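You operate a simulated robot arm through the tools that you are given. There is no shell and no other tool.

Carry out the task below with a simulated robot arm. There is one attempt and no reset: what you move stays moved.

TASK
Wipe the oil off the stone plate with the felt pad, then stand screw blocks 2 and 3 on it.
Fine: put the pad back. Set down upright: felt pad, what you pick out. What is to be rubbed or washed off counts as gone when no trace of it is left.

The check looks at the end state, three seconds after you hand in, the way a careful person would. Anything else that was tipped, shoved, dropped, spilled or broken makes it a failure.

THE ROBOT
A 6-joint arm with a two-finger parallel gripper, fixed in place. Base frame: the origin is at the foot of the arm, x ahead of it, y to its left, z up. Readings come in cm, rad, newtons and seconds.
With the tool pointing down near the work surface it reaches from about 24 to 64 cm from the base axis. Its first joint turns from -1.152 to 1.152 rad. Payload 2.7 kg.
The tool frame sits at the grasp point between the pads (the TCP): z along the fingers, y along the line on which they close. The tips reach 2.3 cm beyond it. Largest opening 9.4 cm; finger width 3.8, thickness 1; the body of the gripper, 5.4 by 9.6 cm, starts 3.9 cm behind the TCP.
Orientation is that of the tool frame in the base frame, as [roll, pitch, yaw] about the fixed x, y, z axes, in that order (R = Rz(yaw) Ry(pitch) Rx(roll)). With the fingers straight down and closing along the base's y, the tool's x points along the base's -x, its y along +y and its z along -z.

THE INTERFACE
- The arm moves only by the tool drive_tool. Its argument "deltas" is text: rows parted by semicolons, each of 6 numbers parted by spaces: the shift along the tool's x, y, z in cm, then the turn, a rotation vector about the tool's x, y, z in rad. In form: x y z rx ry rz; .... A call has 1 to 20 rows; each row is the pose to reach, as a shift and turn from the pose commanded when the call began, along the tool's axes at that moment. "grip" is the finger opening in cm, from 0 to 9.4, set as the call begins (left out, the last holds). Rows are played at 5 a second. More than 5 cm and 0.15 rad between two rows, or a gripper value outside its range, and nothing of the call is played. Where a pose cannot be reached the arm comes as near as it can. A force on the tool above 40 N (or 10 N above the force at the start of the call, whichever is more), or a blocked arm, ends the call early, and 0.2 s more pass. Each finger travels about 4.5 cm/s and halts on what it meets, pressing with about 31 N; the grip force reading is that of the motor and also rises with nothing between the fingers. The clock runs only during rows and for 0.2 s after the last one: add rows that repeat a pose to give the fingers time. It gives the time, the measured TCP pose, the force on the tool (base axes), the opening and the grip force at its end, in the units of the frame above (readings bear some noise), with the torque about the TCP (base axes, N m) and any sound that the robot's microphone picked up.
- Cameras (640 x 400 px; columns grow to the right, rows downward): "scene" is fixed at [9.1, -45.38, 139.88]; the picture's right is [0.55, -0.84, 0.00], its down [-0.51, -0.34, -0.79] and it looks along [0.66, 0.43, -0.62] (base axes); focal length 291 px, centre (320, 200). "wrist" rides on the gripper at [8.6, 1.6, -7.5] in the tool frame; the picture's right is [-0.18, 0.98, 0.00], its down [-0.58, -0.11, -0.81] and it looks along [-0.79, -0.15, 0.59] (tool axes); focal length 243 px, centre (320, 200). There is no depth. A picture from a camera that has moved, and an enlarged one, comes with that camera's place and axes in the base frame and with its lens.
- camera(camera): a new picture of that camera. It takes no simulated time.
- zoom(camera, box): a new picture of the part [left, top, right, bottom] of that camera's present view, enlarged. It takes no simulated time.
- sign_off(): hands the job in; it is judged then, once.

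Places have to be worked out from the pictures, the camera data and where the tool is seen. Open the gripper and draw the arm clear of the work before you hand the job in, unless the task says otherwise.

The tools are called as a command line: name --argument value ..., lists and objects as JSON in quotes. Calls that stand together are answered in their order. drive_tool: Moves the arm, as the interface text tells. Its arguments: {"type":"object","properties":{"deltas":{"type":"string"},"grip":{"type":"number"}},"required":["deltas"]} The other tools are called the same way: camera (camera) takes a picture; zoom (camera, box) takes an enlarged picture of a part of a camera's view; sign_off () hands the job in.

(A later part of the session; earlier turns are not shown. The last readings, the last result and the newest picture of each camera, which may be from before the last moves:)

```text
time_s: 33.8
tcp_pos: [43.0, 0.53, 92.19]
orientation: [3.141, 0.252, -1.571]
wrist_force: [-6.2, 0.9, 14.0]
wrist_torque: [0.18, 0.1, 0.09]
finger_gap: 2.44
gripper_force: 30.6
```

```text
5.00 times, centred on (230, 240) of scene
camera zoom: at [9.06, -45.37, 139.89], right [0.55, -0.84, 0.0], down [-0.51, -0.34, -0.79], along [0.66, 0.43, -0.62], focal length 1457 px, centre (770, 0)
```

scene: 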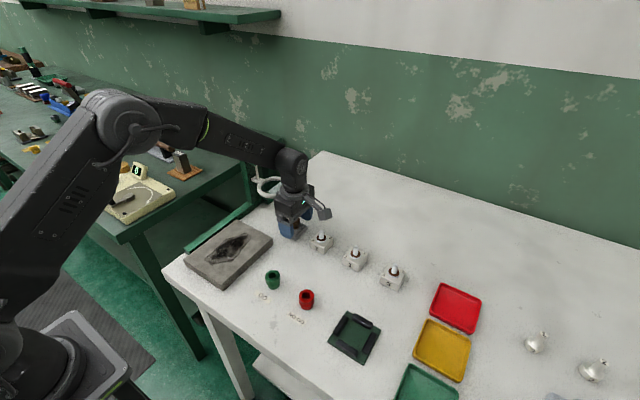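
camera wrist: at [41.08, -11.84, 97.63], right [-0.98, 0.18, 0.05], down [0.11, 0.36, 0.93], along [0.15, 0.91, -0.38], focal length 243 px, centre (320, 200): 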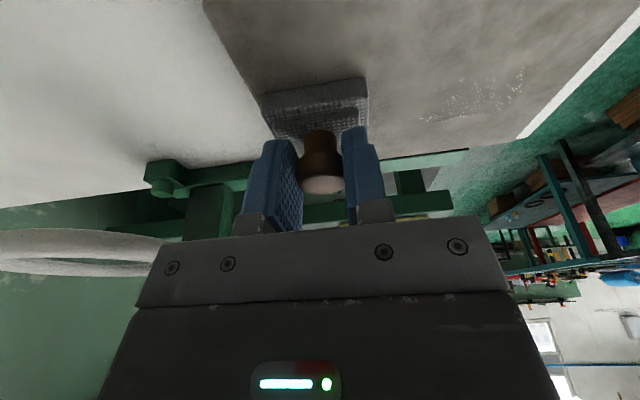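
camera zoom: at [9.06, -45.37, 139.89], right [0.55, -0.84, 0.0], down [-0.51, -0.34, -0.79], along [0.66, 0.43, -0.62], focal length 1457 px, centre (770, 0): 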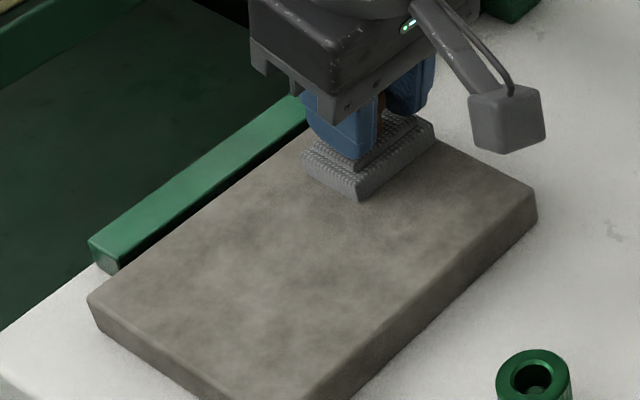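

The plate looks clean. I'll do a second full pass for completeness over the whole oil area.

drive_tool --deltas "-0.872 0.2 0.233 0 0 0; -0.872 2.7 0.233 0 0 0; -0.872 5.2 0.233 0 0 0; -0.872 7.8 0.233 0 0 0; -0.872 10.4 0.233 0 0 0; 0.581 10.4 -0.139 0 0 0; 0.581 7.8 -0.139 0 0 0; 0.581 5.2 -0.139 0 0 0; 0.581 2.7 -0.139 0 0 0; 0.581 0.2 -0.139 0 0 0; 2.035 0.2 -0.511 0 0 0; 2.035 2.7 -0.511 0 0 0; 2.035 5.2 -0.511 0 0 0; 2.035 7.8 -0.511 0 0 0; 2.035 10.4 -0.511 0 0 0; 2.035 10.4 -0.511 0 0 0"

zoom --camera "scene" --box '[180, 200, 280, 280]'

```text
time_s: 37.2
tcp_pos: [32.32, -1.34, 92.31]
orientation: [3.14, 0.252, -1.573]
wrist_force: [0.1, -0.6, -0.2]
wrist_torque: [0.02, 0.0, 0.0]
finger_gap: 2.4
gripper_force: 30.9
```

```text
5.00 times, centred on (230, 240) of scene
camera zoom: at [9.1, -45.38, 139.88], right [0.55, -0.84, 0.0], down [-0.51, -0.34, -0.79], along [0.66, 0.43, -0.62], focal length 1457 px, centre (770, 0)
```

zoom: 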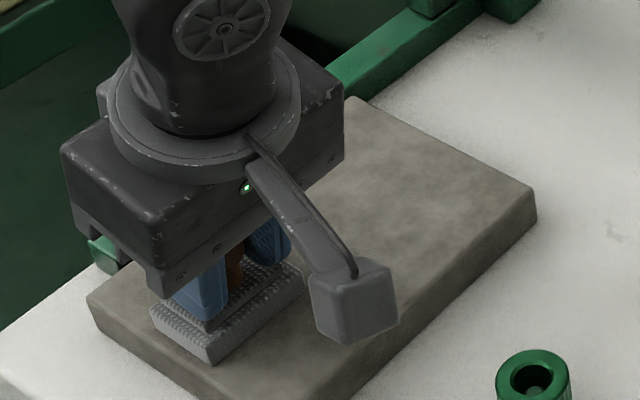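

Contact was lost again at this end; I lower to contact, before finishing the −y strokes.

drive_tool --deltas "0.02 0 0.08 0 0 0; 0.04 0 0.16 0 0 0; 0.055 0 0.22 0 0 0; 0.055 0 0.22 0 0 0"

camera --camera "wrist"

```text
time_s: 38.2
tcp_pos: [32.36, -1.31, 92.1]
orientation: [-3.14, 0.252, -1.571]
wrist_force: [-4.4, -0.2, 28.2]
wrist_torque: [0.25, 0.04, 0.07]
finger_gap: 2.46
gripper_force: 30.9
```

```text
taken
camera wrist: at [30.74, -11.67, 97.2], right [-0.98, 0.18, 0.04], down [0.11, 0.36, 0.93], along [0.15, 0.91, -0.38], focal length 243 px, centre (320, 200)
```

wrist: 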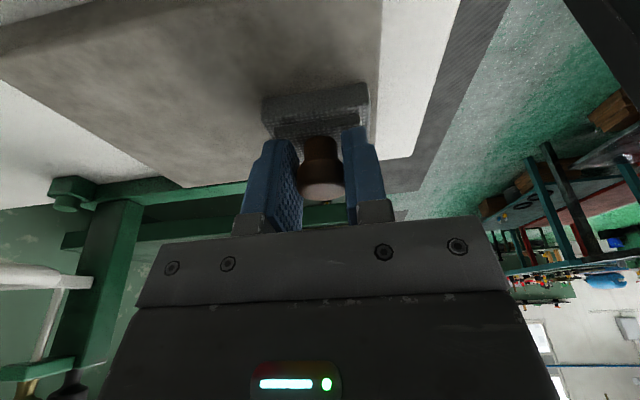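

Contact at 28 N. I ease slightly and run the remaining strokes.

drive_tool --deltas "0 0 -0.03 0 0 0; 0 -2.5 -0.03 0 0 0; 0 -5 -0.03 0 0 0; 0 -7.5 -0.03 0 0 0; 0 -10.1 -0.03 0 0 0; 1.45 -10.1 -0.4 0 0 0; 1.45 -7.5 -0.39 0 0 0; 1.45 -5 -0.38 0 0 0; 1.45 -2.5 -0.37 0 0 0; 1.45 0 -0.36 0 0 0; 2.9 0 -0.73 0 0 0; 2.9 -2.5 -0.72 0 0 0; 2.9 -5 -0.71 0 0 0; 2.9 -7.5 -0.71 0 0 0; 2.9 -10.1 -0.71 0 0 0; 2.9 -10.1 -0.71 0 0 0"

zoom --camera "scene" --box '[180, 200, 280, 280]'

```text
time_s: 40.7
tcp_pos: [32.69, -4.4, 92.18]
orientation: [3.132, 0.254, -1.572]
wrist_force: [1.4, -0.5, 4.0]
wrist_torque: [-0.04, -0.16, -0.03]
finger_gap: 2.44
gripper_force: 30.7
stopped in row 12: the force on the tool passed its limit at 46 N (the readings are from after the stop); the commanded pose is now the measured one
```

```text
5.00 times, centred on (230, 240) of scene
camera zoom: at [9.09, -45.38, 139.88], right [0.55, -0.84, 0.0], down [-0.51, -0.34, -0.79], along [0.66, 0.43, -0.62], focal length 1457 px, centre (770, 0)
```

zoom: 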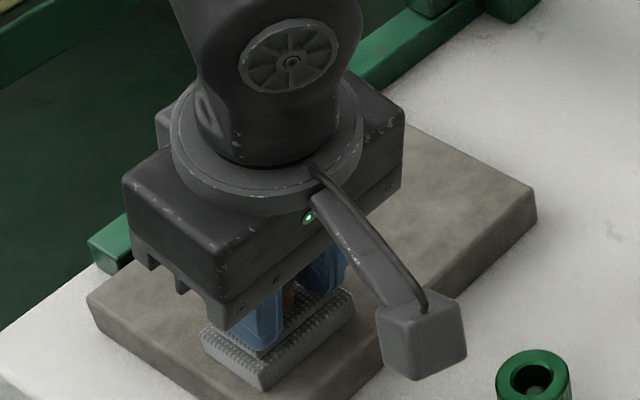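

Force peaked at the turn near the plate's edge. I lift off and move aside to inspect the plate.

drive_tool --deltas "-0.25 0 -0.97 0 0 0; -0.75 0 -2.9 0 0 0; -1.24 0 -4.84 0 0 0; -1.24 -3 -4.84 0 0 0; -0.5 -6 -5.2 0 0 0; 1.5 -9 -5.7 0 0 0; 3.2 -12 -6.15 0 0 0; 4.2 -13 -6.3 0 0 0; 4.2 -13 -6.3 0 0 0"

zoom --camera "scene" --box '[170, 190, 290, 290]'

camera --camera "wrist"

camera --camera "scene"

```text
time_s: 42.7
tcp_pos: [45.63, -10.09, 97.02]
orientation: [3.131, 0.258, -1.573]
wrist_force: [0.5, -0.5, -1.4]
wrist_torque: [-0.06, 0.0, 0.02]
finger_gap: 2.44
gripper_force: 30.6
```

```text
4.00 times, centred on (230, 240) of scene
camera zoom: at [9.1, -45.38, 139.88], right [0.55, -0.84, 0.0], down [-0.51, -0.34, -0.79], along [0.66, 0.43, -0.62], focal length 1166 px, centre (680, 40)
```

zoom: 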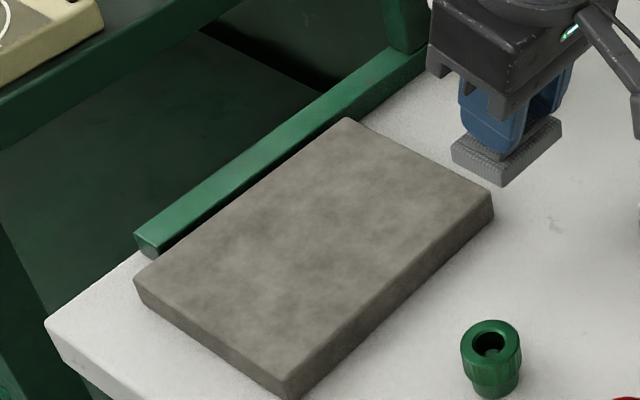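

```text
taken
camera wrist: at [44.07, -20.42, 102.03], right [-0.98, 0.18, 0.06], down [0.12, 0.36, 0.93], along [0.14, 0.92, -0.37], focal length 243 px, centre (320, 200)
```

wrist: 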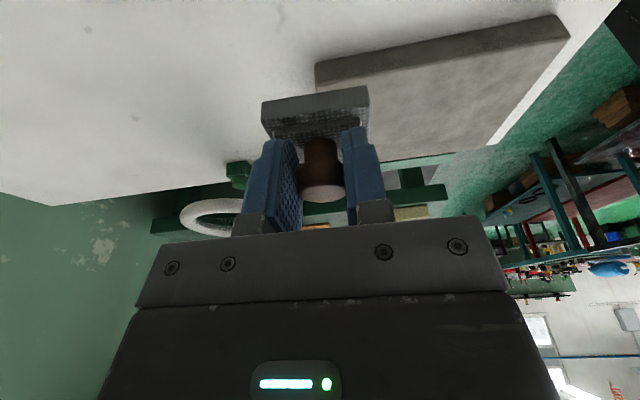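

```text
taken
```

scene: 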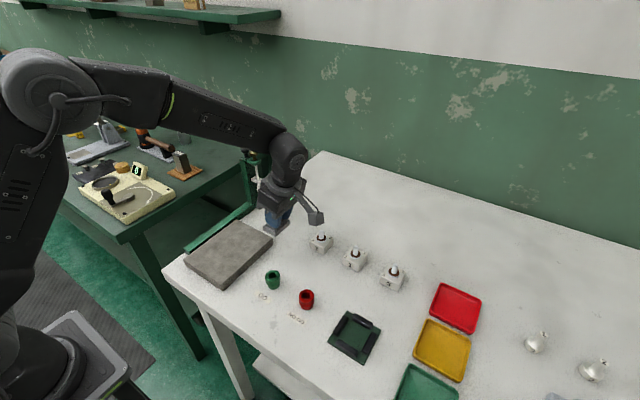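

The plate appears clean; I check it at higher zoom, along with the pad in the grip.

zoom --camera "scene" --box '[190, 220, 260, 270]'

zoom --camera "wrist" --box '[310, 0, 590, 170]'

zoom --camera "wrist" --box '[220, 70, 420, 200]'

zoom --camera "scene" --box '[240, 180, 330, 250]'

```text
8.00 times, centred on (225, 245) of scene
camera zoom: at [9.1, -45.38, 139.88], right [0.55, -0.84, 0.0], down [-0.51, -0.34, -0.79], along [0.66, 0.43, -0.62], focal length 2331 px, centre (1080, -160)
```

zoom: 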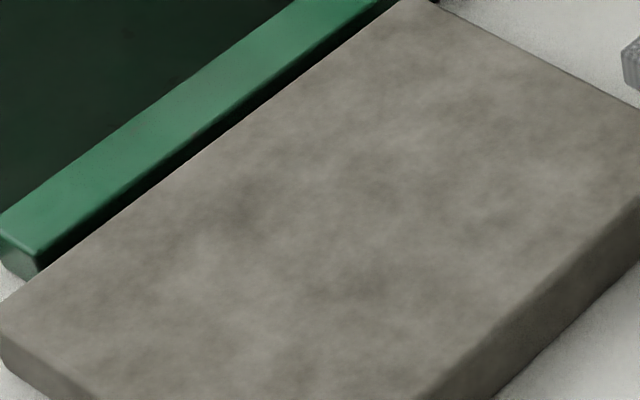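

```text
2.29 times, centred on (450, 85) of wrist
camera zoom: at [44.07, -20.42, 102.03], right [-0.98, 0.18, 0.06], down [0.12, 0.36, 0.93], along [0.14, 0.92, -0.37], focal length 555 px, centre (23, 463)
```

zoom: 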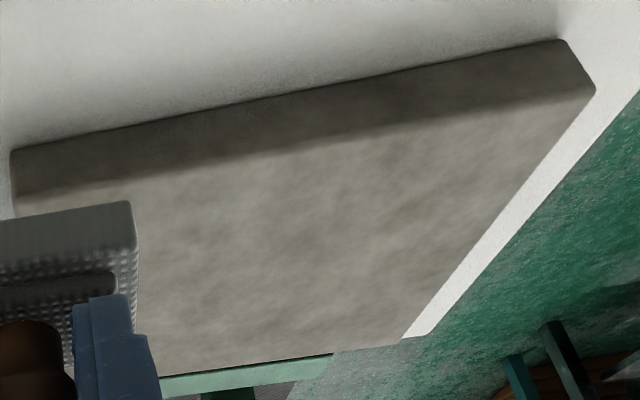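

```text
3.08 times, centred on (320, 135) of wrist
camera zoom: at [44.07, -20.42, 102.03], right [-0.98, 0.18, 0.06], down [0.12, 0.36, 0.93], along [0.14, 0.92, -0.37], focal length 746 px, centre (320, 400)
```

zoom: 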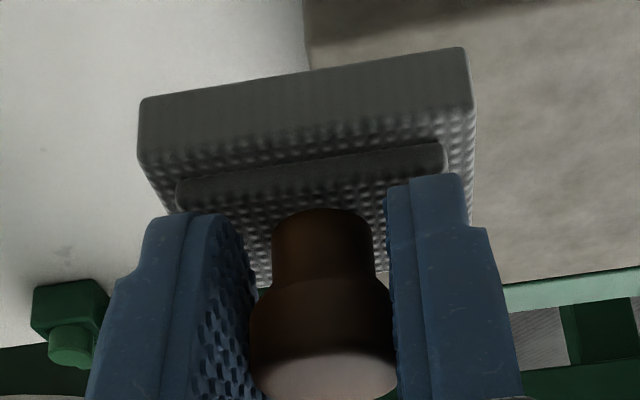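

```text
5.71 times, centred on (285, 215) of scene
camera zoom: at [9.1, -45.38, 139.88], right [0.55, -0.84, 0.0], down [-0.51, -0.34, -0.79], along [0.66, 0.43, -0.62], focal length 1665 px, centre (520, 114)
```

zoom: 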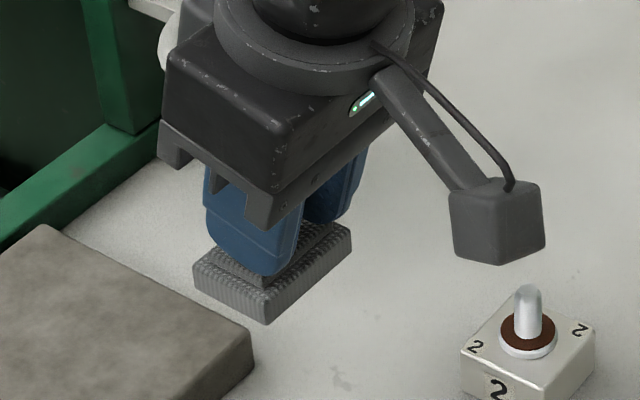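

No trace of oil is left from either camera. Now I return the pad: move above its original spot (52.5, −10), still raised.

drive_tool --deltas "0 -2.5 0 0.005 0.003 0; 0 -5 0 0.01 0.006 0; 0.13 -6.9 0.97 0.01 0.006 0; 0.13 -6.9 0.97 0.01 0.006 0; 0.13 -6.9 0.97 0.01 0.006 0"

zoom --camera "wrist" --box '[240, 60, 400, 160]'

zoom --camera "scene" --box '[260, 170, 340, 250]'

```text
time_s: 43.9
tcp_pos: [52.63, -9.86, 95.86]
orientation: [-3.141, 0.247, -1.573]
wrist_force: [-0.3, 0.5, -0.8]
wrist_torque: [-0.01, -0.02, -0.02]
finger_gap: 2.42
gripper_force: 31.2
```

```text
4.00 times, centred on (320, 110) of wrist
camera zoom: at [50.99, -20.15, 100.98], right [-0.98, 0.18, 0.05], down [0.11, 0.36, 0.92], along [0.15, 0.91, -0.38], focal length 970 px, centre (320, 560)
```

zoom: 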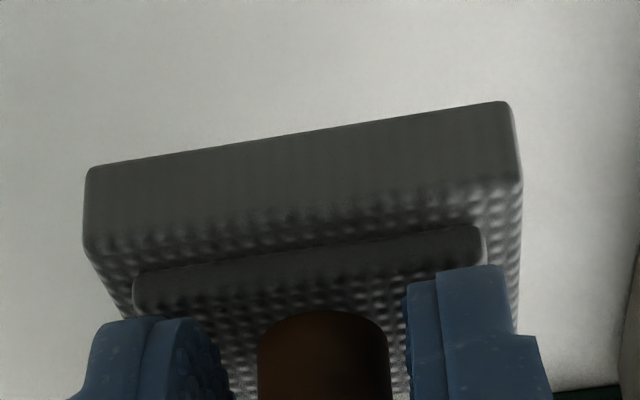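

```text
5.00 times, centred on (300, 210) of scene
camera zoom: at [9.1, -45.38, 139.88], right [0.55, -0.84, 0.0], down [-0.51, -0.34, -0.79], along [0.66, 0.43, -0.62], focal length 1457 px, centre (420, 150)
```

zoom: 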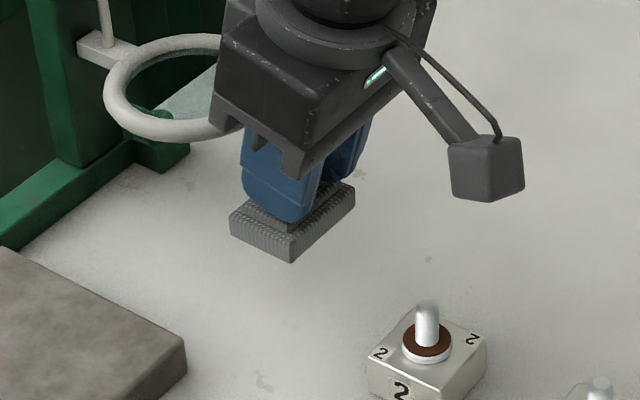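

The pad hangs straight with its edge at y≈−11.1 and centre x≈52.55, matching its original place within ~1 mm. I lower it, stopping short of the table first.

drive_tool --deltas "0.37 0 1.45 0 0 -0.005; 0.74 0 2.9 0 0 -0.01; 1.1 0 4.36 0 0 -0.015; 1.33 0.03 5.23 0 0 -0.015; 1.42 0.03 5.57 0 0 -0.015; 1.42 0.03 5.57 0 0 -0.015"

zoom --camera "scene" --box '[260, 170, 340, 250]'

```text
time_s: 45.3
tcp_pos: [52.64, -9.76, 90.1]
orientation: [-3.139, 0.248, -1.557]
wrist_force: [0.3, 0.0, -0.7]
wrist_torque: [-0.01, 0.0, -0.01]
finger_gap: 2.44
gripper_force: 30.7
```

```text
5.00 times, centred on (300, 210) of scene
camera zoom: at [9.1, -45.38, 139.88], right [0.55, -0.84, 0.0], down [-0.51, -0.34, -0.79], along [0.66, 0.43, -0.62], focal length 1457 px, centre (420, 150)
```

zoom: 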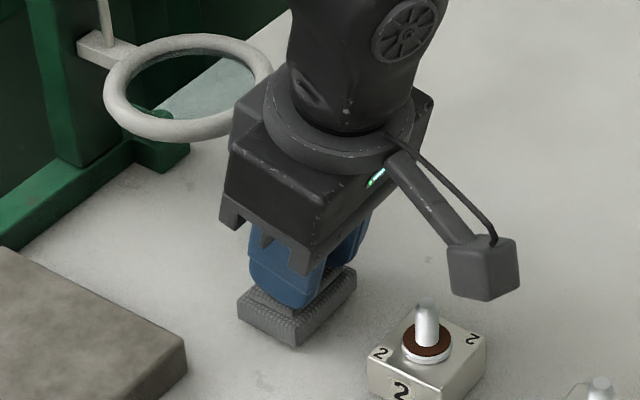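

I continue down in fine steps until the table carries the pad.

drive_tool --deltas "0.025 0 0.1 0 0 0; 0.05 0 0.2 0 0 0; 0.075 0 0.3 0 0 0; 0.1 0 0.4 0 0 0; 0.1 0 0.4 0 0 0"

```text
time_s: 46.5
tcp_pos: [52.48, -9.69, 89.73]
orientation: [3.141, 0.248, -1.557]
wrist_force: [-0.5, -0.3, -0.5]
wrist_torque: [0.02, -0.02, 0.02]
finger_gap: 2.44
gripper_force: 30.7
```

Still free at 89.7; a bit lower.

drive_tool --deltas "0.02 0 0.08 0 0 0; 0.04 0 0.16 0 0 0; 0.06 0 0.24 0 0 0; 0.06 0 0.24 0 0 0"

zoom --camera "wrist" --box '[240, 60, 400, 160]'

zoom --camera "scene" --box '[260, 170, 340, 250]'

```text
time_s: 47.5
tcp_pos: [52.58, -9.86, 89.56]
orientation: [-3.14, 0.25, -1.557]
wrist_force: [-4.5, 1.4, 10.8]
wrist_torque: [0.12, 0.12, 0.04]
finger_gap: 2.44
gripper_force: 31.2
```

```text
4.00 times, centred on (320, 110) of wrist
camera zoom: at [51.1, -20.15, 94.63], right [-0.99, 0.16, 0.04], down [0.1, 0.37, 0.93], along [0.14, 0.92, -0.38], focal length 970 px, centre (320, 560)
```

zoom: 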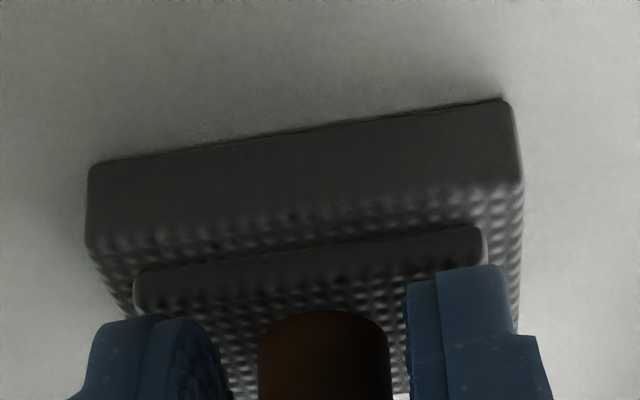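

```text
5.00 times, centred on (300, 210) of scene
camera zoom: at [9.07, -45.37, 139.89], right [0.55, -0.84, 0.0], down [-0.51, -0.34, -0.79], along [0.66, 0.43, -0.62], focal length 1457 px, centre (420, 150)
```

zoom: 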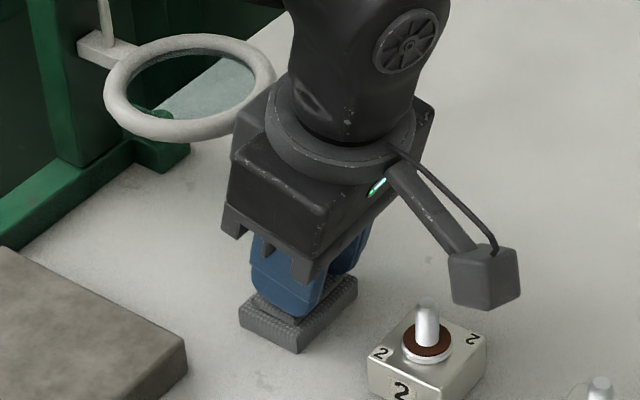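

The pad rests on the table with its corners at the same pixels as originally. I release it and retreat straight up, leaning away from the ring.

drive_tool --deltas "0 0 -0.05 0 0 0; 0 0 -0.05 0 0 0; 0 0 -0.05 0 0 0; 0 0 -0.05 0 0 0; 0 0 -0.05 0 0 0" --grip 6.5

zoom --camera "scene" --box '[260, 170, 340, 250]'

```text
time_s: 48.7
tcp_pos: [52.54, -9.85, 89.49]
orientation: [-3.139, 0.25, -1.557]
wrist_force: [0.5, -0.1, 0.1]
wrist_torque: [0.03, -0.02, 0.04]
finger_gap: 6.5
gripper_force: 0.1
```

```text
5.00 times, centred on (300, 210) of scene
camera zoom: at [9.1, -45.38, 139.88], right [0.55, -0.84, 0.0], down [-0.51, -0.34, -0.79], along [0.66, 0.43, -0.62], focal length 1457 px, centre (420, 150)
```

zoom: 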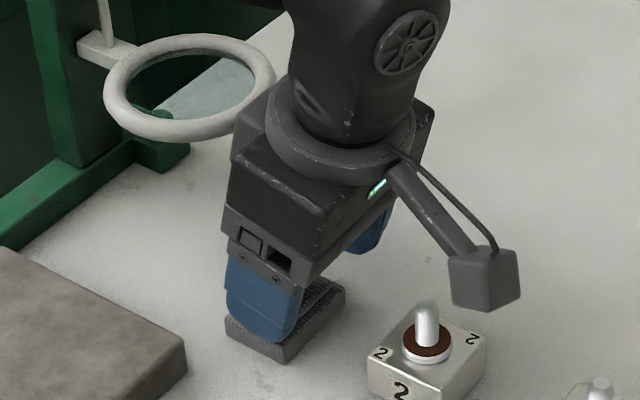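

The pad slid about 1.3 cm toward −x while opening (a fingertip was dragging on it). I lift clear and look.

drive_tool --deltas "-0.025 0 -0.1 0 0 0; -0.12 0 -0.5 0 0 0; -0.37 0 -1.45 0 0 0; -0.99 0 -3.9 0 0 0; -1.5 0 -5.8 0 0 0; -1.5 0 -5.8 0 0 0"

zoom --camera "scene" --box '[260, 170, 340, 250]'

zoom --camera "wrist" --box '[200, 0, 440, 150]'

```text
time_s: 50.1
tcp_pos: [52.75, -9.77, 95.39]
orientation: [-3.139, 0.249, -1.558]
wrist_force: [-0.1, -0.3, 0.8]
wrist_torque: [0.01, 0.03, 0.02]
finger_gap: 6.47
gripper_force: 0.0
```

```text
5.00 times, centred on (300, 210) of scene
camera zoom: at [9.1, -45.38, 139.88], right [0.55, -0.84, 0.0], down [-0.51, -0.34, -0.79], along [0.66, 0.43, -0.62], focal length 1457 px, centre (420, 150)
```

zoom: 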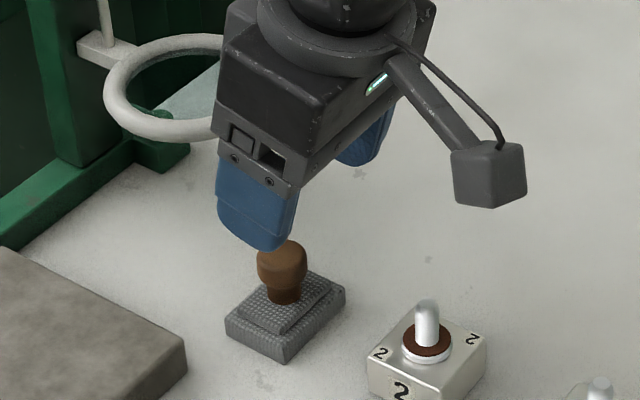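

```text
2.67 times, centred on (320, 75) of wrist
camera zoom: at [51.17, -20.17, 100.53], right [-0.99, 0.17, 0.04], down [0.1, 0.37, 0.93], along [0.14, 0.92, -0.38], focal length 647 px, centre (320, 533)
```

zoom: 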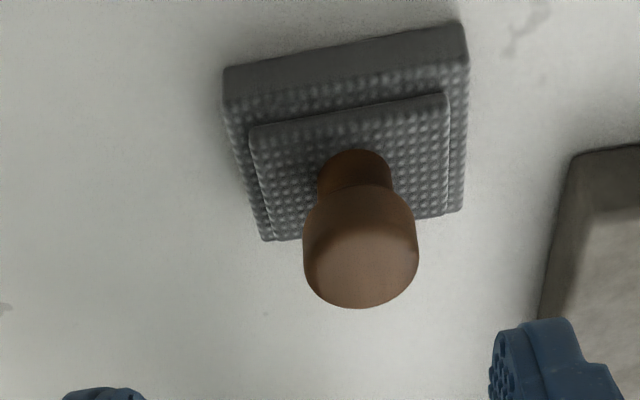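

The pad stands upright but displaced to about (51.6, −9.0). I re-grip the knob, a little higher this time, to set it back by +0.9 cm in x.

drive_tool --deltas "0 1.04 0 0 0 0; 0.5 1.04 2.2 0 0 0; 0.9 1.04 3.9 0 0 0; 1.1 1.04 4.82 0 0 0; 1.1 1.04 4.82 0 0 0" --grip 6.5

camera --camera "wrist"

zoom --camera "scene" --box '[260, 170, 340, 250]'

```text
time_s: 51.3
tcp_pos: [51.63, -9.75, 90.61]
orientation: [-3.139, 0.252, -1.557]
wrist_force: [-0.6, 0.0, 0.2]
wrist_torque: [0.01, -0.01, 0.02]
finger_gap: 6.47
gripper_force: 0.1
```

```text
taken
camera wrist: at [50.06, -20.1, 95.58], right [-0.99, 0.17, 0.04], down [0.1, 0.37, 0.93], along [0.14, 0.92, -0.38], focal length 243 px, centre (320, 200)
```

wrist: 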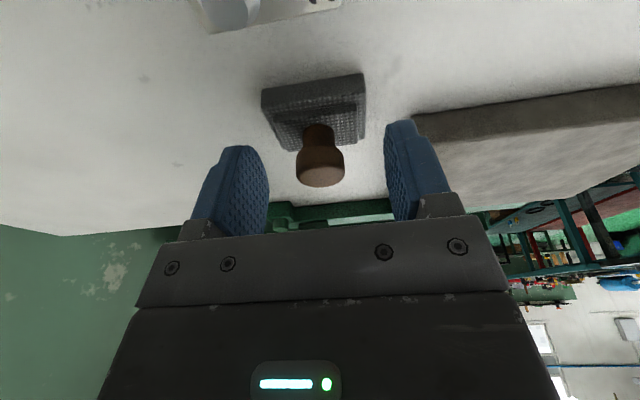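

```text
5.00 times, centred on (300, 210) of scene
camera zoom: at [9.1, -45.38, 139.88], right [0.55, -0.84, 0.0], down [-0.51, -0.34, -0.79], along [0.66, 0.43, -0.62], focal length 1457 px, centre (420, 150)
```

zoom: 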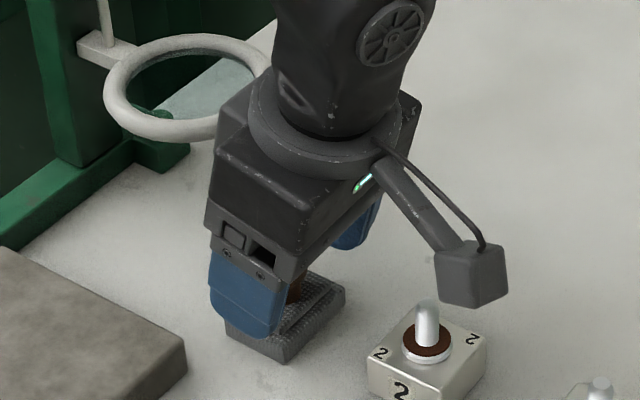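

Well aligned at z 90.6. I close on the knob, lift it slightly and carry it +0.9 cm in x, −0.1 in y.

drive_tool --deltas "0 0 0 0 0 0; 0 0 0 0 0 0; 0 0 0 0 0 0; 0 0 0 0 0 0; 0 0 0 0 0 0; -0.1 0 -0.39 0 0 0; -0.15 -0.3 -0.58 0 0 0; -0.1 -0.6 -0.6 0 0 0; -0.05 -0.92 -0.61 0 0 0; -0.05 -0.92 -0.61 0 0 0" --grip 1

zoom --camera "scene" --box '[260, 170, 340, 250]'

zoom --camera "wrist" --box '[240, 50, 400, 150]'

```text
time_s: 53.5
tcp_pos: [52.34, -9.74, 91.08]
orientation: [-3.14, 0.25, -1.556]
wrist_force: [-0.1, 0.5, -0.6]
wrist_torque: [0.01, 0.02, -0.03]
finger_gap: 2.43
gripper_force: 30.8
```

```text
5.00 times, centred on (300, 210) of scene
camera zoom: at [9.1, -45.38, 139.88], right [0.55, -0.84, 0.0], down [-0.51, -0.34, -0.79], along [0.66, 0.43, -0.62], focal length 1457 px, centre (420, 150)
```

zoom: 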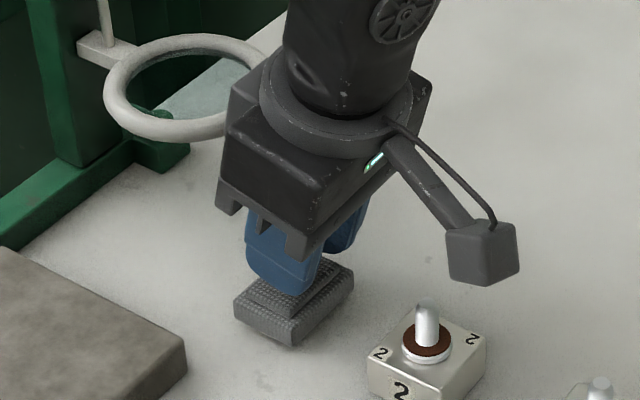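

```text
4.00 times, centred on (320, 100) of wrist
camera zoom: at [50.9, -20.14, 96.26], right [-0.99, 0.17, 0.04], down [0.1, 0.37, 0.93], along [0.14, 0.92, -0.38], focal length 970 px, centre (320, 600)
```

zoom: 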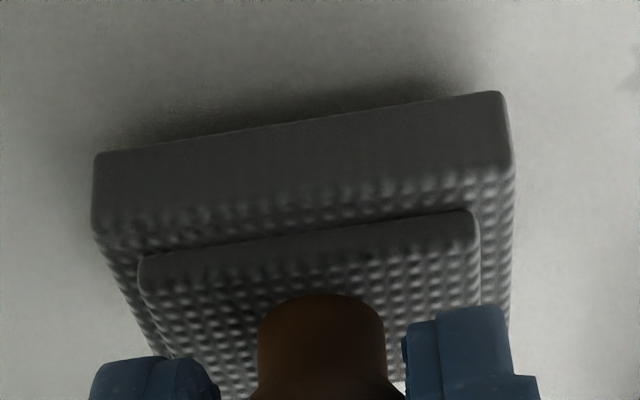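

Pad lifted; I correct by (+0.13, −0.25) and a slight yaw, while lowering.

drive_tool --deltas "0.24 -0.13 -0.06 0 0 -0.015; 0.3 -0.13 0.2 0 0 -0.015; 0.37 -0.13 0.44 0 0 -0.015; 0.37 -0.13 0.44 0 0 -0.015"

zoom --camera "scene" --box '[260, 170, 340, 250]'

```text
time_s: 54.5
tcp_pos: [52.46, -10.11, 90.74]
orientation: [-3.134, 0.25, -1.541]
wrist_force: [0.3, 0.0, -1.0]
wrist_torque: [-0.02, -0.02, 0.01]
finger_gap: 2.45
gripper_force: 30.7
```

```text
5.00 times, centred on (300, 210) of scene
camera zoom: at [9.1, -45.38, 139.88], right [0.55, -0.84, 0.0], down [-0.51, -0.34, -0.79], along [0.66, 0.43, -0.62], focal length 1457 px, centre (420, 150)
```

zoom: 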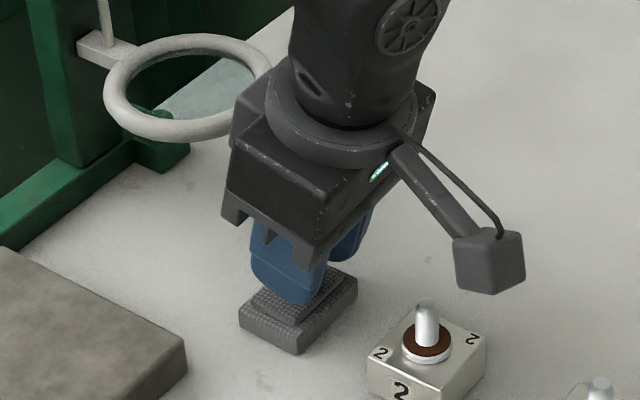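

I'll compare with the very first zoom (same box) before letting go.

zoom --camera "scene" --box '[260, 200, 420, 300]'

drive_tool --deltas "0.02 0 0.08 0 0 0; 0.04 0 0.16 0 0 0; 0.04 0 0.16 0 0 0"

zoom --camera "scene" --box '[260, 200, 420, 300]'

zoom --camera "wrist" --box '[240, 50, 400, 150]'

```text
4.00 times, centred on (340, 250) of scene
camera zoom: at [9.1, -45.38, 139.88], right [0.55, -0.84, 0.0], down [-0.51, -0.34, -0.79], along [0.66, 0.43, -0.62], focal length 1166 px, centre (240, 0)
```

zoom: 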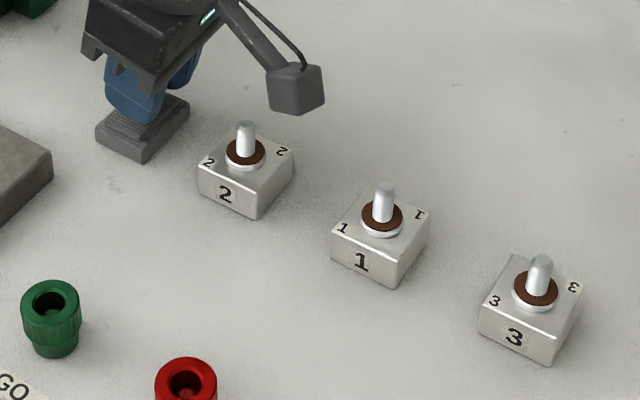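

```text
time_s: 55.3
tcp_pos: [52.47, -9.99, 90.45]
orientation: [-3.135, 0.251, -1.541]
wrist_force: [-3.8, -0.5, 7.0]
wrist_torque: [0.1, 0.09, 0.05]
finger_gap: 2.43
gripper_force: 31.3
```

```text
4.00 times, centred on (340, 250) of scene
camera zoom: at [9.08, -45.37, 139.88], right [0.55, -0.84, 0.0], down [-0.51, -0.34, -0.79], along [0.66, 0.43, -0.62], focal length 1166 px, centre (240, 0)
```

zoom: 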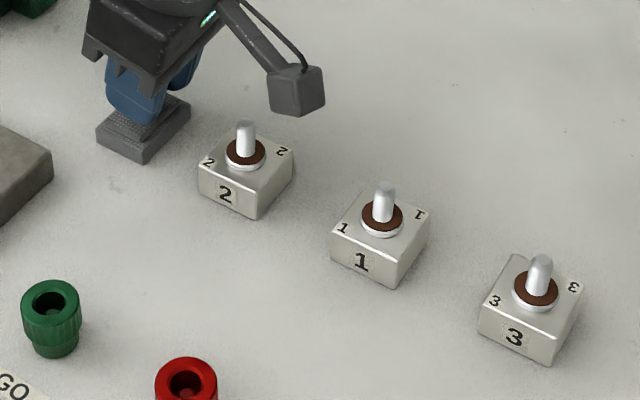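

```text
4.00 times, centred on (320, 100) of wrist
camera zoom: at [51.13, -20.39, 95.6], right [-0.99, 0.15, 0.04], down [0.09, 0.37, 0.93], along [0.13, 0.92, -0.38], focal length 970 px, centre (320, 600)
```

zoom: 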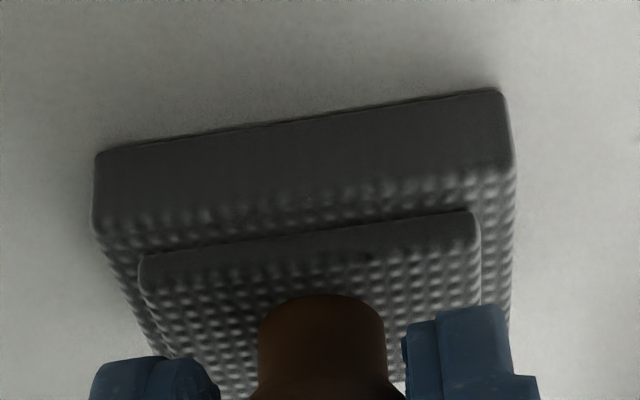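

The pad now coincides with its original image within a pixel. I relieve the pressure and open the fingers.

drive_tool --deltas "-0.012 0 -0.05 0 0 0; -0.012 0 -0.05 0 0 0"

drive_tool --deltas "0 0 0 0 0 0; 0 0 0 0 0 0; 0 0 0 0 0 0; 0 0 0 0 0 0" --grip 5

zoom --camera "scene" --box '[260, 200, 420, 300]'

```text
time_s: 55.9
tcp_pos: [52.43, -10.02, 90.47]
orientation: [-3.135, 0.249, -1.543]
wrist_force: [-2.1, 0.3, 6.0]
wrist_torque: [0.01, 0.03, 0.03]
finger_gap: 2.46
gripper_force: 30.8
```

```text
time_s: 56.9
tcp_pos: [52.47, -10.1, 90.54]
orientation: [-3.135, 0.249, -1.541]
wrist_force: [-0.8, -0.1, -0.2]
wrist_torque: [-0.01, 0.03, -0.02]
finger_gap: 4.99
gripper_force: 0.0
```

```text
4.00 times, centred on (340, 250) of scene
camera zoom: at [9.1, -45.38, 139.88], right [0.55, -0.84, 0.0], down [-0.51, -0.34, -0.79], along [0.66, 0.43, -0.62], focal length 1166 px, centre (240, 0)
```

zoom: 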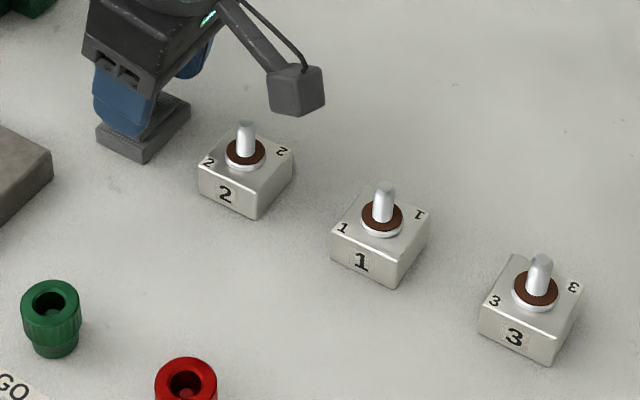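

The pad stayed put and upright. I rise straight up, bring the tool vertical again and move over block 2, estimated at (52.05, −17.75), top z≈87.8, screw top z≈90.5.

drive_tool --deltas "-0.5 0 -1.95 0 0 0; -1.1 0 -4.4 0 0 0; -1.73 0 -6.78 0 0 0; 0.8 0.2 -7.4 0 0.09 0.01; 3.3 0.4 -8.0 -0.003 0.18 0.02; 5.73 0.62 -8.68 -0.0066 0.249 0.03; 5.73 0.62 -8.68 -0.0066 0.249 0.03" --grip 7

camera --camera "wrist"

zoom --camera "scene" --box '[210, 130, 370, 270]'

```text
time_s: 58.5
tcp_pos: [52.09, -17.72, 97.39]
orientation: [3.135, 0.0, -1.573]
wrist_force: [-0.2, -0.4, -0.3]
wrist_torque: [0.01, 0.05, 0.02]
finger_gap: 6.99
gripper_force: 0.0
```

```text
taken
camera wrist: at [50.58, -26.46, 104.89], right [-0.98, 0.18, 0.0], down [0.11, 0.58, 0.81], along [0.15, 0.79, -0.59], focal length 243 px, centre (320, 200)
```

wrist: 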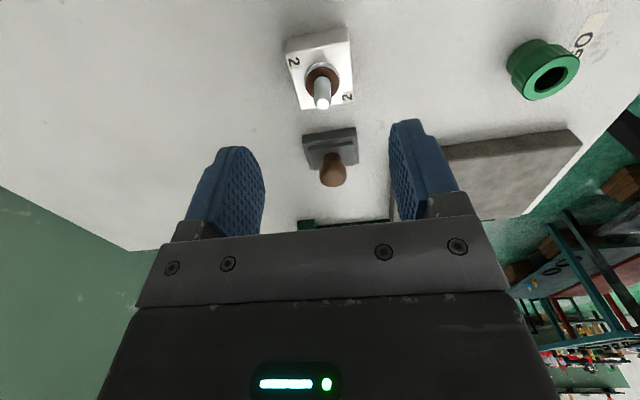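

```text
2.86 times, centred on (290, 200) of scene
camera zoom: at [9.1, -45.38, 139.88], right [0.55, -0.84, 0.0], down [-0.51, -0.34, -0.79], along [0.66, 0.43, -0.62], focal length 833 px, centre (406, 200)
```

zoom: 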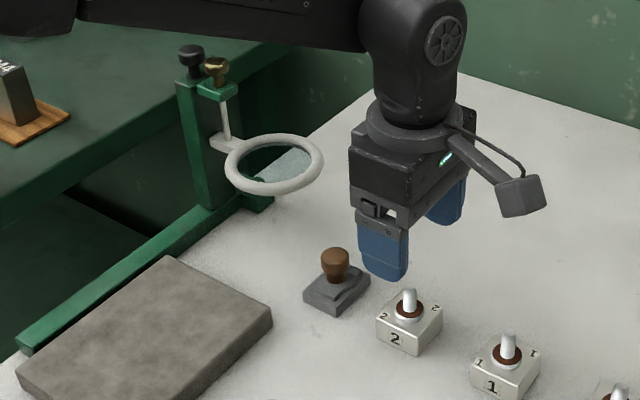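

I refine block 2's location from the wrist view.

zoom --camera "wrist" --box '[250, 10, 390, 120]'

```text
3.64 times, centred on (320, 65) of wrist
camera zoom: at [50.58, -26.46, 104.89], right [-0.98, 0.18, 0.0], down [0.11, 0.58, 0.81], along [0.15, 0.79, -0.59], focal length 882 px, centre (320, 691)
```

zoom: 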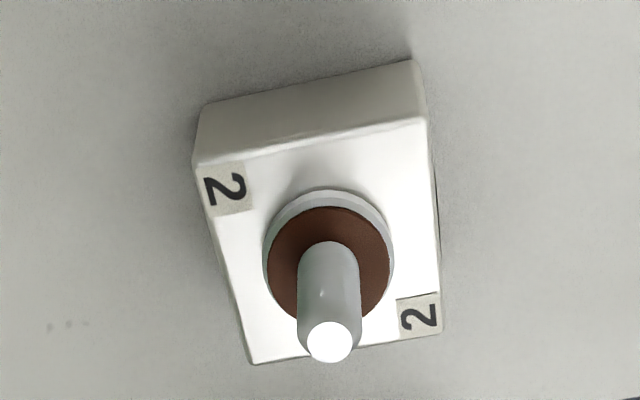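

Block 2 is axis-aligned, 4.1 cm square, centred at (52.05, −17.67). I descend around it with the fingers at 7 cm.

drive_tool --deltas "-0.19 0.13 2.5 0.006 0 0; -0.19 0.13 5 0.006 0 0; -0.19 0.13 7 0.006 0 0; -0.19 0.13 8.6 0.006 0 0; -0.19 0.13 9.4 0.006 0 0; -0.19 0.13 9.4 0.006 0 0" --grip 7

zoom --camera "wrist" --box '[160, 40, 480, 240]'

zoom --camera "scene" --box '[260, 180, 380, 270]'

```text
time_s: 59.9
tcp_pos: [51.94, -17.58, 88.07]
orientation: [-3.14, 0.001, -1.575]
wrist_force: [-0.5, -0.1, -1.4]
wrist_torque: [0.02, -0.03, 0.0]
finger_gap: 7.0
gripper_force: 0.0
```

```text
2.00 times, centred on (320, 140) of wrist
camera zoom: at [50.34, -26.22, 95.58], right [-0.98, 0.18, 0.0], down [0.11, 0.58, 0.81], along [0.15, 0.79, -0.59], focal length 485 px, centre (320, 320)
```

zoom: 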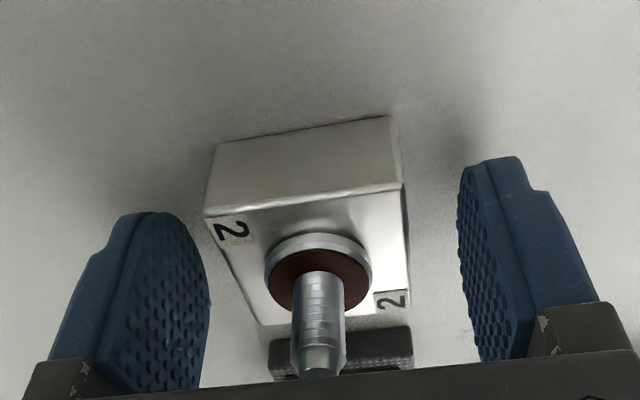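

```text
4.44 times, centred on (320, 225) of scene
camera zoom: at [9.1, -45.38, 139.88], right [0.55, -0.84, 0.0], down [-0.51, -0.34, -0.79], along [0.66, 0.43, -0.62], focal length 1295 px, centre (320, 89)
```

zoom: 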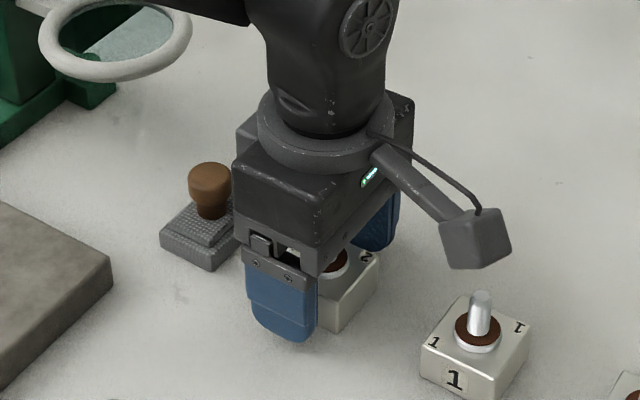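

Fingers straddle the block well. I close on it.

drive_tool --deltas "0 0 0 0 0 0; 0 0 0 0 0 0; 0 0 0 0 0 0; 0 0 0 0 0 0" --grip 3

```text
time_s: 60.9
tcp_pos: [52.05, -17.46, 88.11]
orientation: [-3.137, 0.0, -1.572]
wrist_force: [1.9, -0.1, 0.5]
wrist_torque: [-0.04, 0.04, 0.03]
finger_gap: 4.38
gripper_force: 30.9
```

Gripped (4.38 cm). I lift and carry it over the plate, x first and then y, staying clear of the ring.

drive_tool --deltas "0 0 -1 0 0 0; 0 0 -3 0 0 0; 0 0 -6 0 0 0; 0 2 -9 0 0 0; 0 5 -9 0 0 0; 0 8 -9 0 0 0; -1.5 10.5 -9 0 0 0; -4.5 10.5 -9 0 0 0; -7.5 10.5 -9 0 0 0; -10.5 10.5 -9 0 0 0; -13.5 10.5 -9 0 0 0; -16 10.5 -9 0 0 0; -16.8 10.5 -9 0 0 0; -16.8 10.5 -9 0 0 0"

camera --camera "wrist"

zoom --camera "scene" --box '[150, 130, 350, 270]'

```text
time_s: 63.9
tcp_pos: [41.29, -0.71, 97.18]
orientation: [-3.141, 0.001, -1.573]
wrist_force: [0.4, 0.8, -4.5]
wrist_torque: [0.01, 0.0, 0.01]
finger_gap: 4.37
gripper_force: 31.3
```

```text
taken
camera wrist: at [39.7, -9.36, 104.62], right [-0.98, 0.19, 0.0], down [0.11, 0.58, 0.81], along [0.15, 0.79, -0.59], focal length 243 px, centre (320, 200)
```

wrist: 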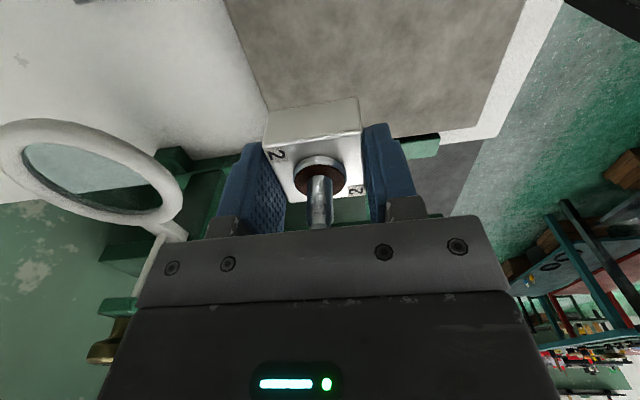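

```text
2.86 times, centred on (250, 200) of scene
camera zoom: at [9.1, -45.37, 139.88], right [0.55, -0.84, 0.0], down [-0.51, -0.34, -0.79], along [0.66, 0.43, -0.62], focal length 833 px, centre (520, 200)
```

zoom: 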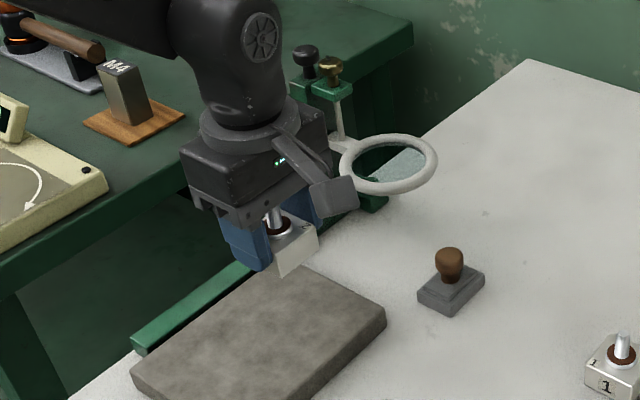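

The block hangs level over the plate at (41.3, −0.8). I lower to just above contact (expected TCP z≈90.6).

drive_tool --deltas "0 0 2 0 0 0; 0 0 4 0 0 0; 0 0 5.4 0 0 0; 0 0 6.1 0 0 0; 0 0 6.1 0 0 0"

drive_tool --deltas "0 0 0.15 0 0 0; 0 0 0.3 0 0 0; 0 0 0.4 0 0 0; 0 0 0.4 0 0 0"

```text
time_s: 65.1
tcp_pos: [41.28, -0.78, 90.96]
orientation: [-3.141, 0.001, -1.573]
wrist_force: [-0.4, 0.5, -4.8]
wrist_torque: [0.0, -0.04, 0.0]
finger_gap: 4.37
gripper_force: 31.3
```

```text
time_s: 66.1
tcp_pos: [41.36, -0.78, 90.65]
orientation: [-3.141, 0.0, -1.571]
wrist_force: [-3.0, -0.9, 2.5]
wrist_torque: [-0.1, 0.16, 0.05]
finger_gap: 4.38
gripper_force: 31.4
```

The plate now carries the block. I look before releasing.

drive_tool --deltas "0 0 0.04 0 0 0; 0 0 0.04 0 0 0"

zoom --camera "wrist" --box '[200, 60, 440, 210]'

zoom --camera "scene" --box '[170, 170, 290, 270]'

```text
time_s: 66.7
tcp_pos: [41.41, -0.63, 90.66]
orientation: [-3.14, -0.001, -1.571]
wrist_force: [-4.3, -3.3, 8.5]
wrist_torque: [-0.12, 0.4, 0.1]
finger_gap: 4.37
gripper_force: 31.6
```

```text
2.67 times, centred on (320, 135) of wrist
camera zoom: at [39.77, -9.49, 98.09], right [-0.98, 0.18, 0.0], down [0.11, 0.58, 0.81], along [0.15, 0.79, -0.59], focal length 647 px, centre (320, 373)
```

zoom: 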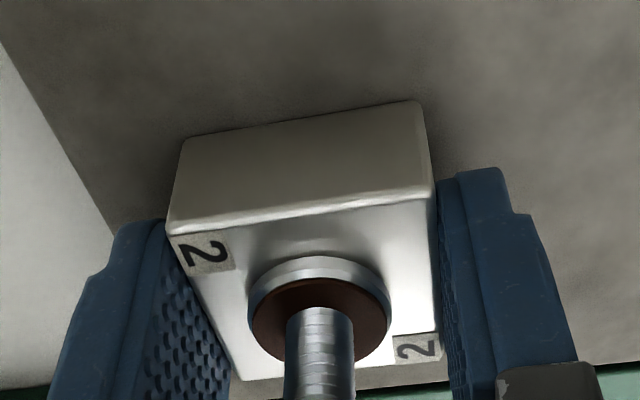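

```text
4.00 times, centred on (230, 220) of scene
camera zoom: at [9.08, -45.38, 139.88], right [0.55, -0.84, 0.0], down [-0.51, -0.34, -0.79], along [0.66, 0.43, -0.62], focal length 1166 px, centre (680, 120)
```

zoom: 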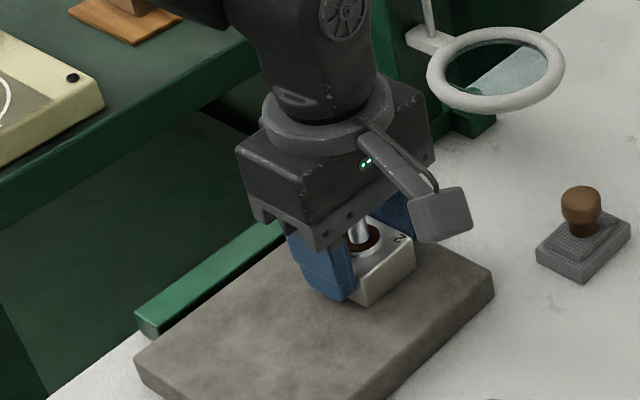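

The block sits flat on the plate. I open and rise.

drive_tool --deltas "0 0 0 0 0 0; 0 0 0 0 0 0; 0 0 0 0 0 0; 0 0 0 0 0 0" --grip 6.4

drive_tool --deltas "0 0 -1 0 0 0; 0 0 -3 0 0 0; 0 0 -6 0 0 0; 0 0 -8.5 0 0 0; 3 0 -10 0 0 0; 6 0 -10 0 0 0; 9 0 -10 0 0 0; 12 0 -10 0 0 0; 12 0 -10 0 0 0"

camera --camera "scene"

zoom --camera "scene" --box '[170, 170, 290, 270]'

```text
time_s: 67.7
tcp_pos: [41.31, -0.81, 90.53]
orientation: [-3.14, 0.0, -1.573]
wrist_force: [0.5, 0.4, 0.5]
wrist_torque: [0.0, 0.01, 0.01]
finger_gap: 6.43
gripper_force: 0.0
```

```text
time_s: 69.7
tcp_pos: [41.43, -12.87, 100.64]
orientation: [-3.141, 0.001, -1.571]
wrist_force: [0.8, 0.5, -0.4]
wrist_torque: [0.02, 0.03, 0.0]
finger_gap: 6.39
gripper_force: 0.1
```

```text
taken
```

scene: 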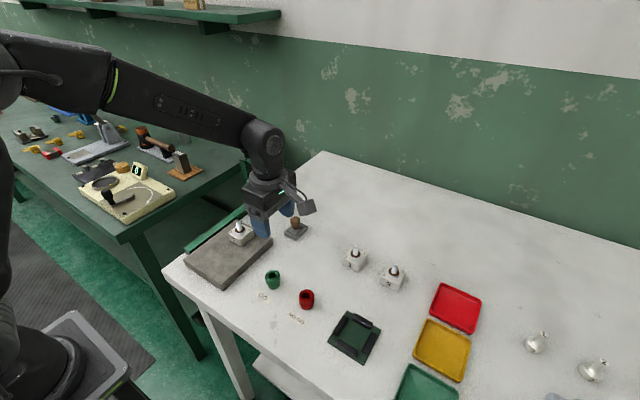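

```text
4.00 times, centred on (230, 220) of scene
camera zoom: at [9.1, -45.38, 139.88], right [0.55, -0.84, 0.0], down [-0.51, -0.34, -0.79], along [0.66, 0.43, -0.62], focal length 1166 px, centre (680, 120)
```

zoom: 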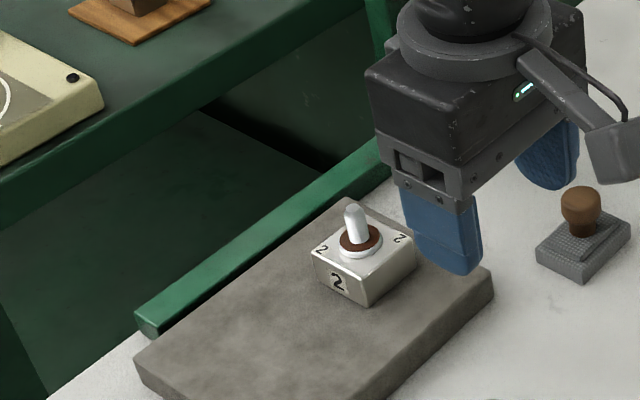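

Block 2 stands upright on the clean plate. Next I go above block 3, estimated at (52.0, −36.7).

drive_tool --deltas "3.3 -1.5 0.5 0 0 0; 6.7 -3 1 0 0 0; 10 -4.5 1.5 0 0 0; 13.3 -6 2 0 0 0; 16.7 -7.5 2.5 0 0 0; 20 -9 3 0 0 0; 23.3 -10.4 3.6 0 0 0; 23.3 -10.4 3.6 0 0 0" --grip 7

camera --camera "wrist"

zoom --camera "wrist" --box '[240, 0, 400, 120]'

```text
time_s: 71.5
tcp_pos: [51.81, -36.07, 96.72]
orientation: [-3.14, 0.003, -1.573]
wrist_force: [-1.2, 0.3, -0.2]
wrist_torque: [-0.02, 0.01, 0.02]
finger_gap: 6.99
gripper_force: 0.1
```

```text
taken
camera wrist: at [50.32, -44.84, 104.23], right [-0.98, 0.18, 0.0], down [0.11, 0.58, 0.81], along [0.15, 0.79, -0.59], focal length 243 px, centre (320, 200)
```

wrist: 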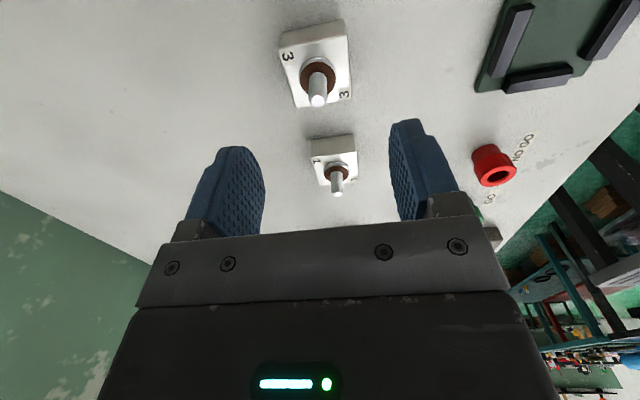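

```text
3.33 times, centred on (320, 60) of wrist
camera zoom: at [50.32, -44.84, 104.23], right [-0.98, 0.18, 0.0], down [0.11, 0.58, 0.81], along [0.15, 0.79, -0.59], focal length 809 px, centre (320, 667)
```

zoom: 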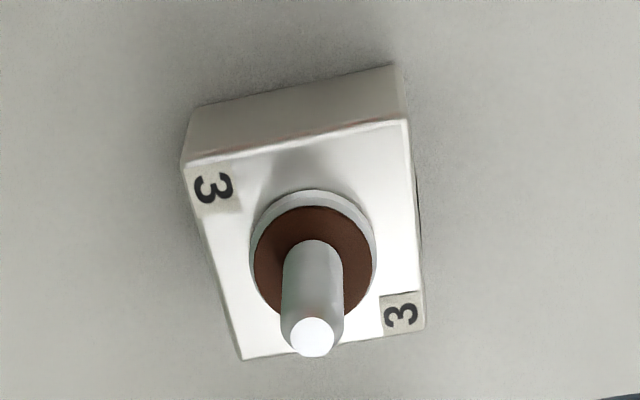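

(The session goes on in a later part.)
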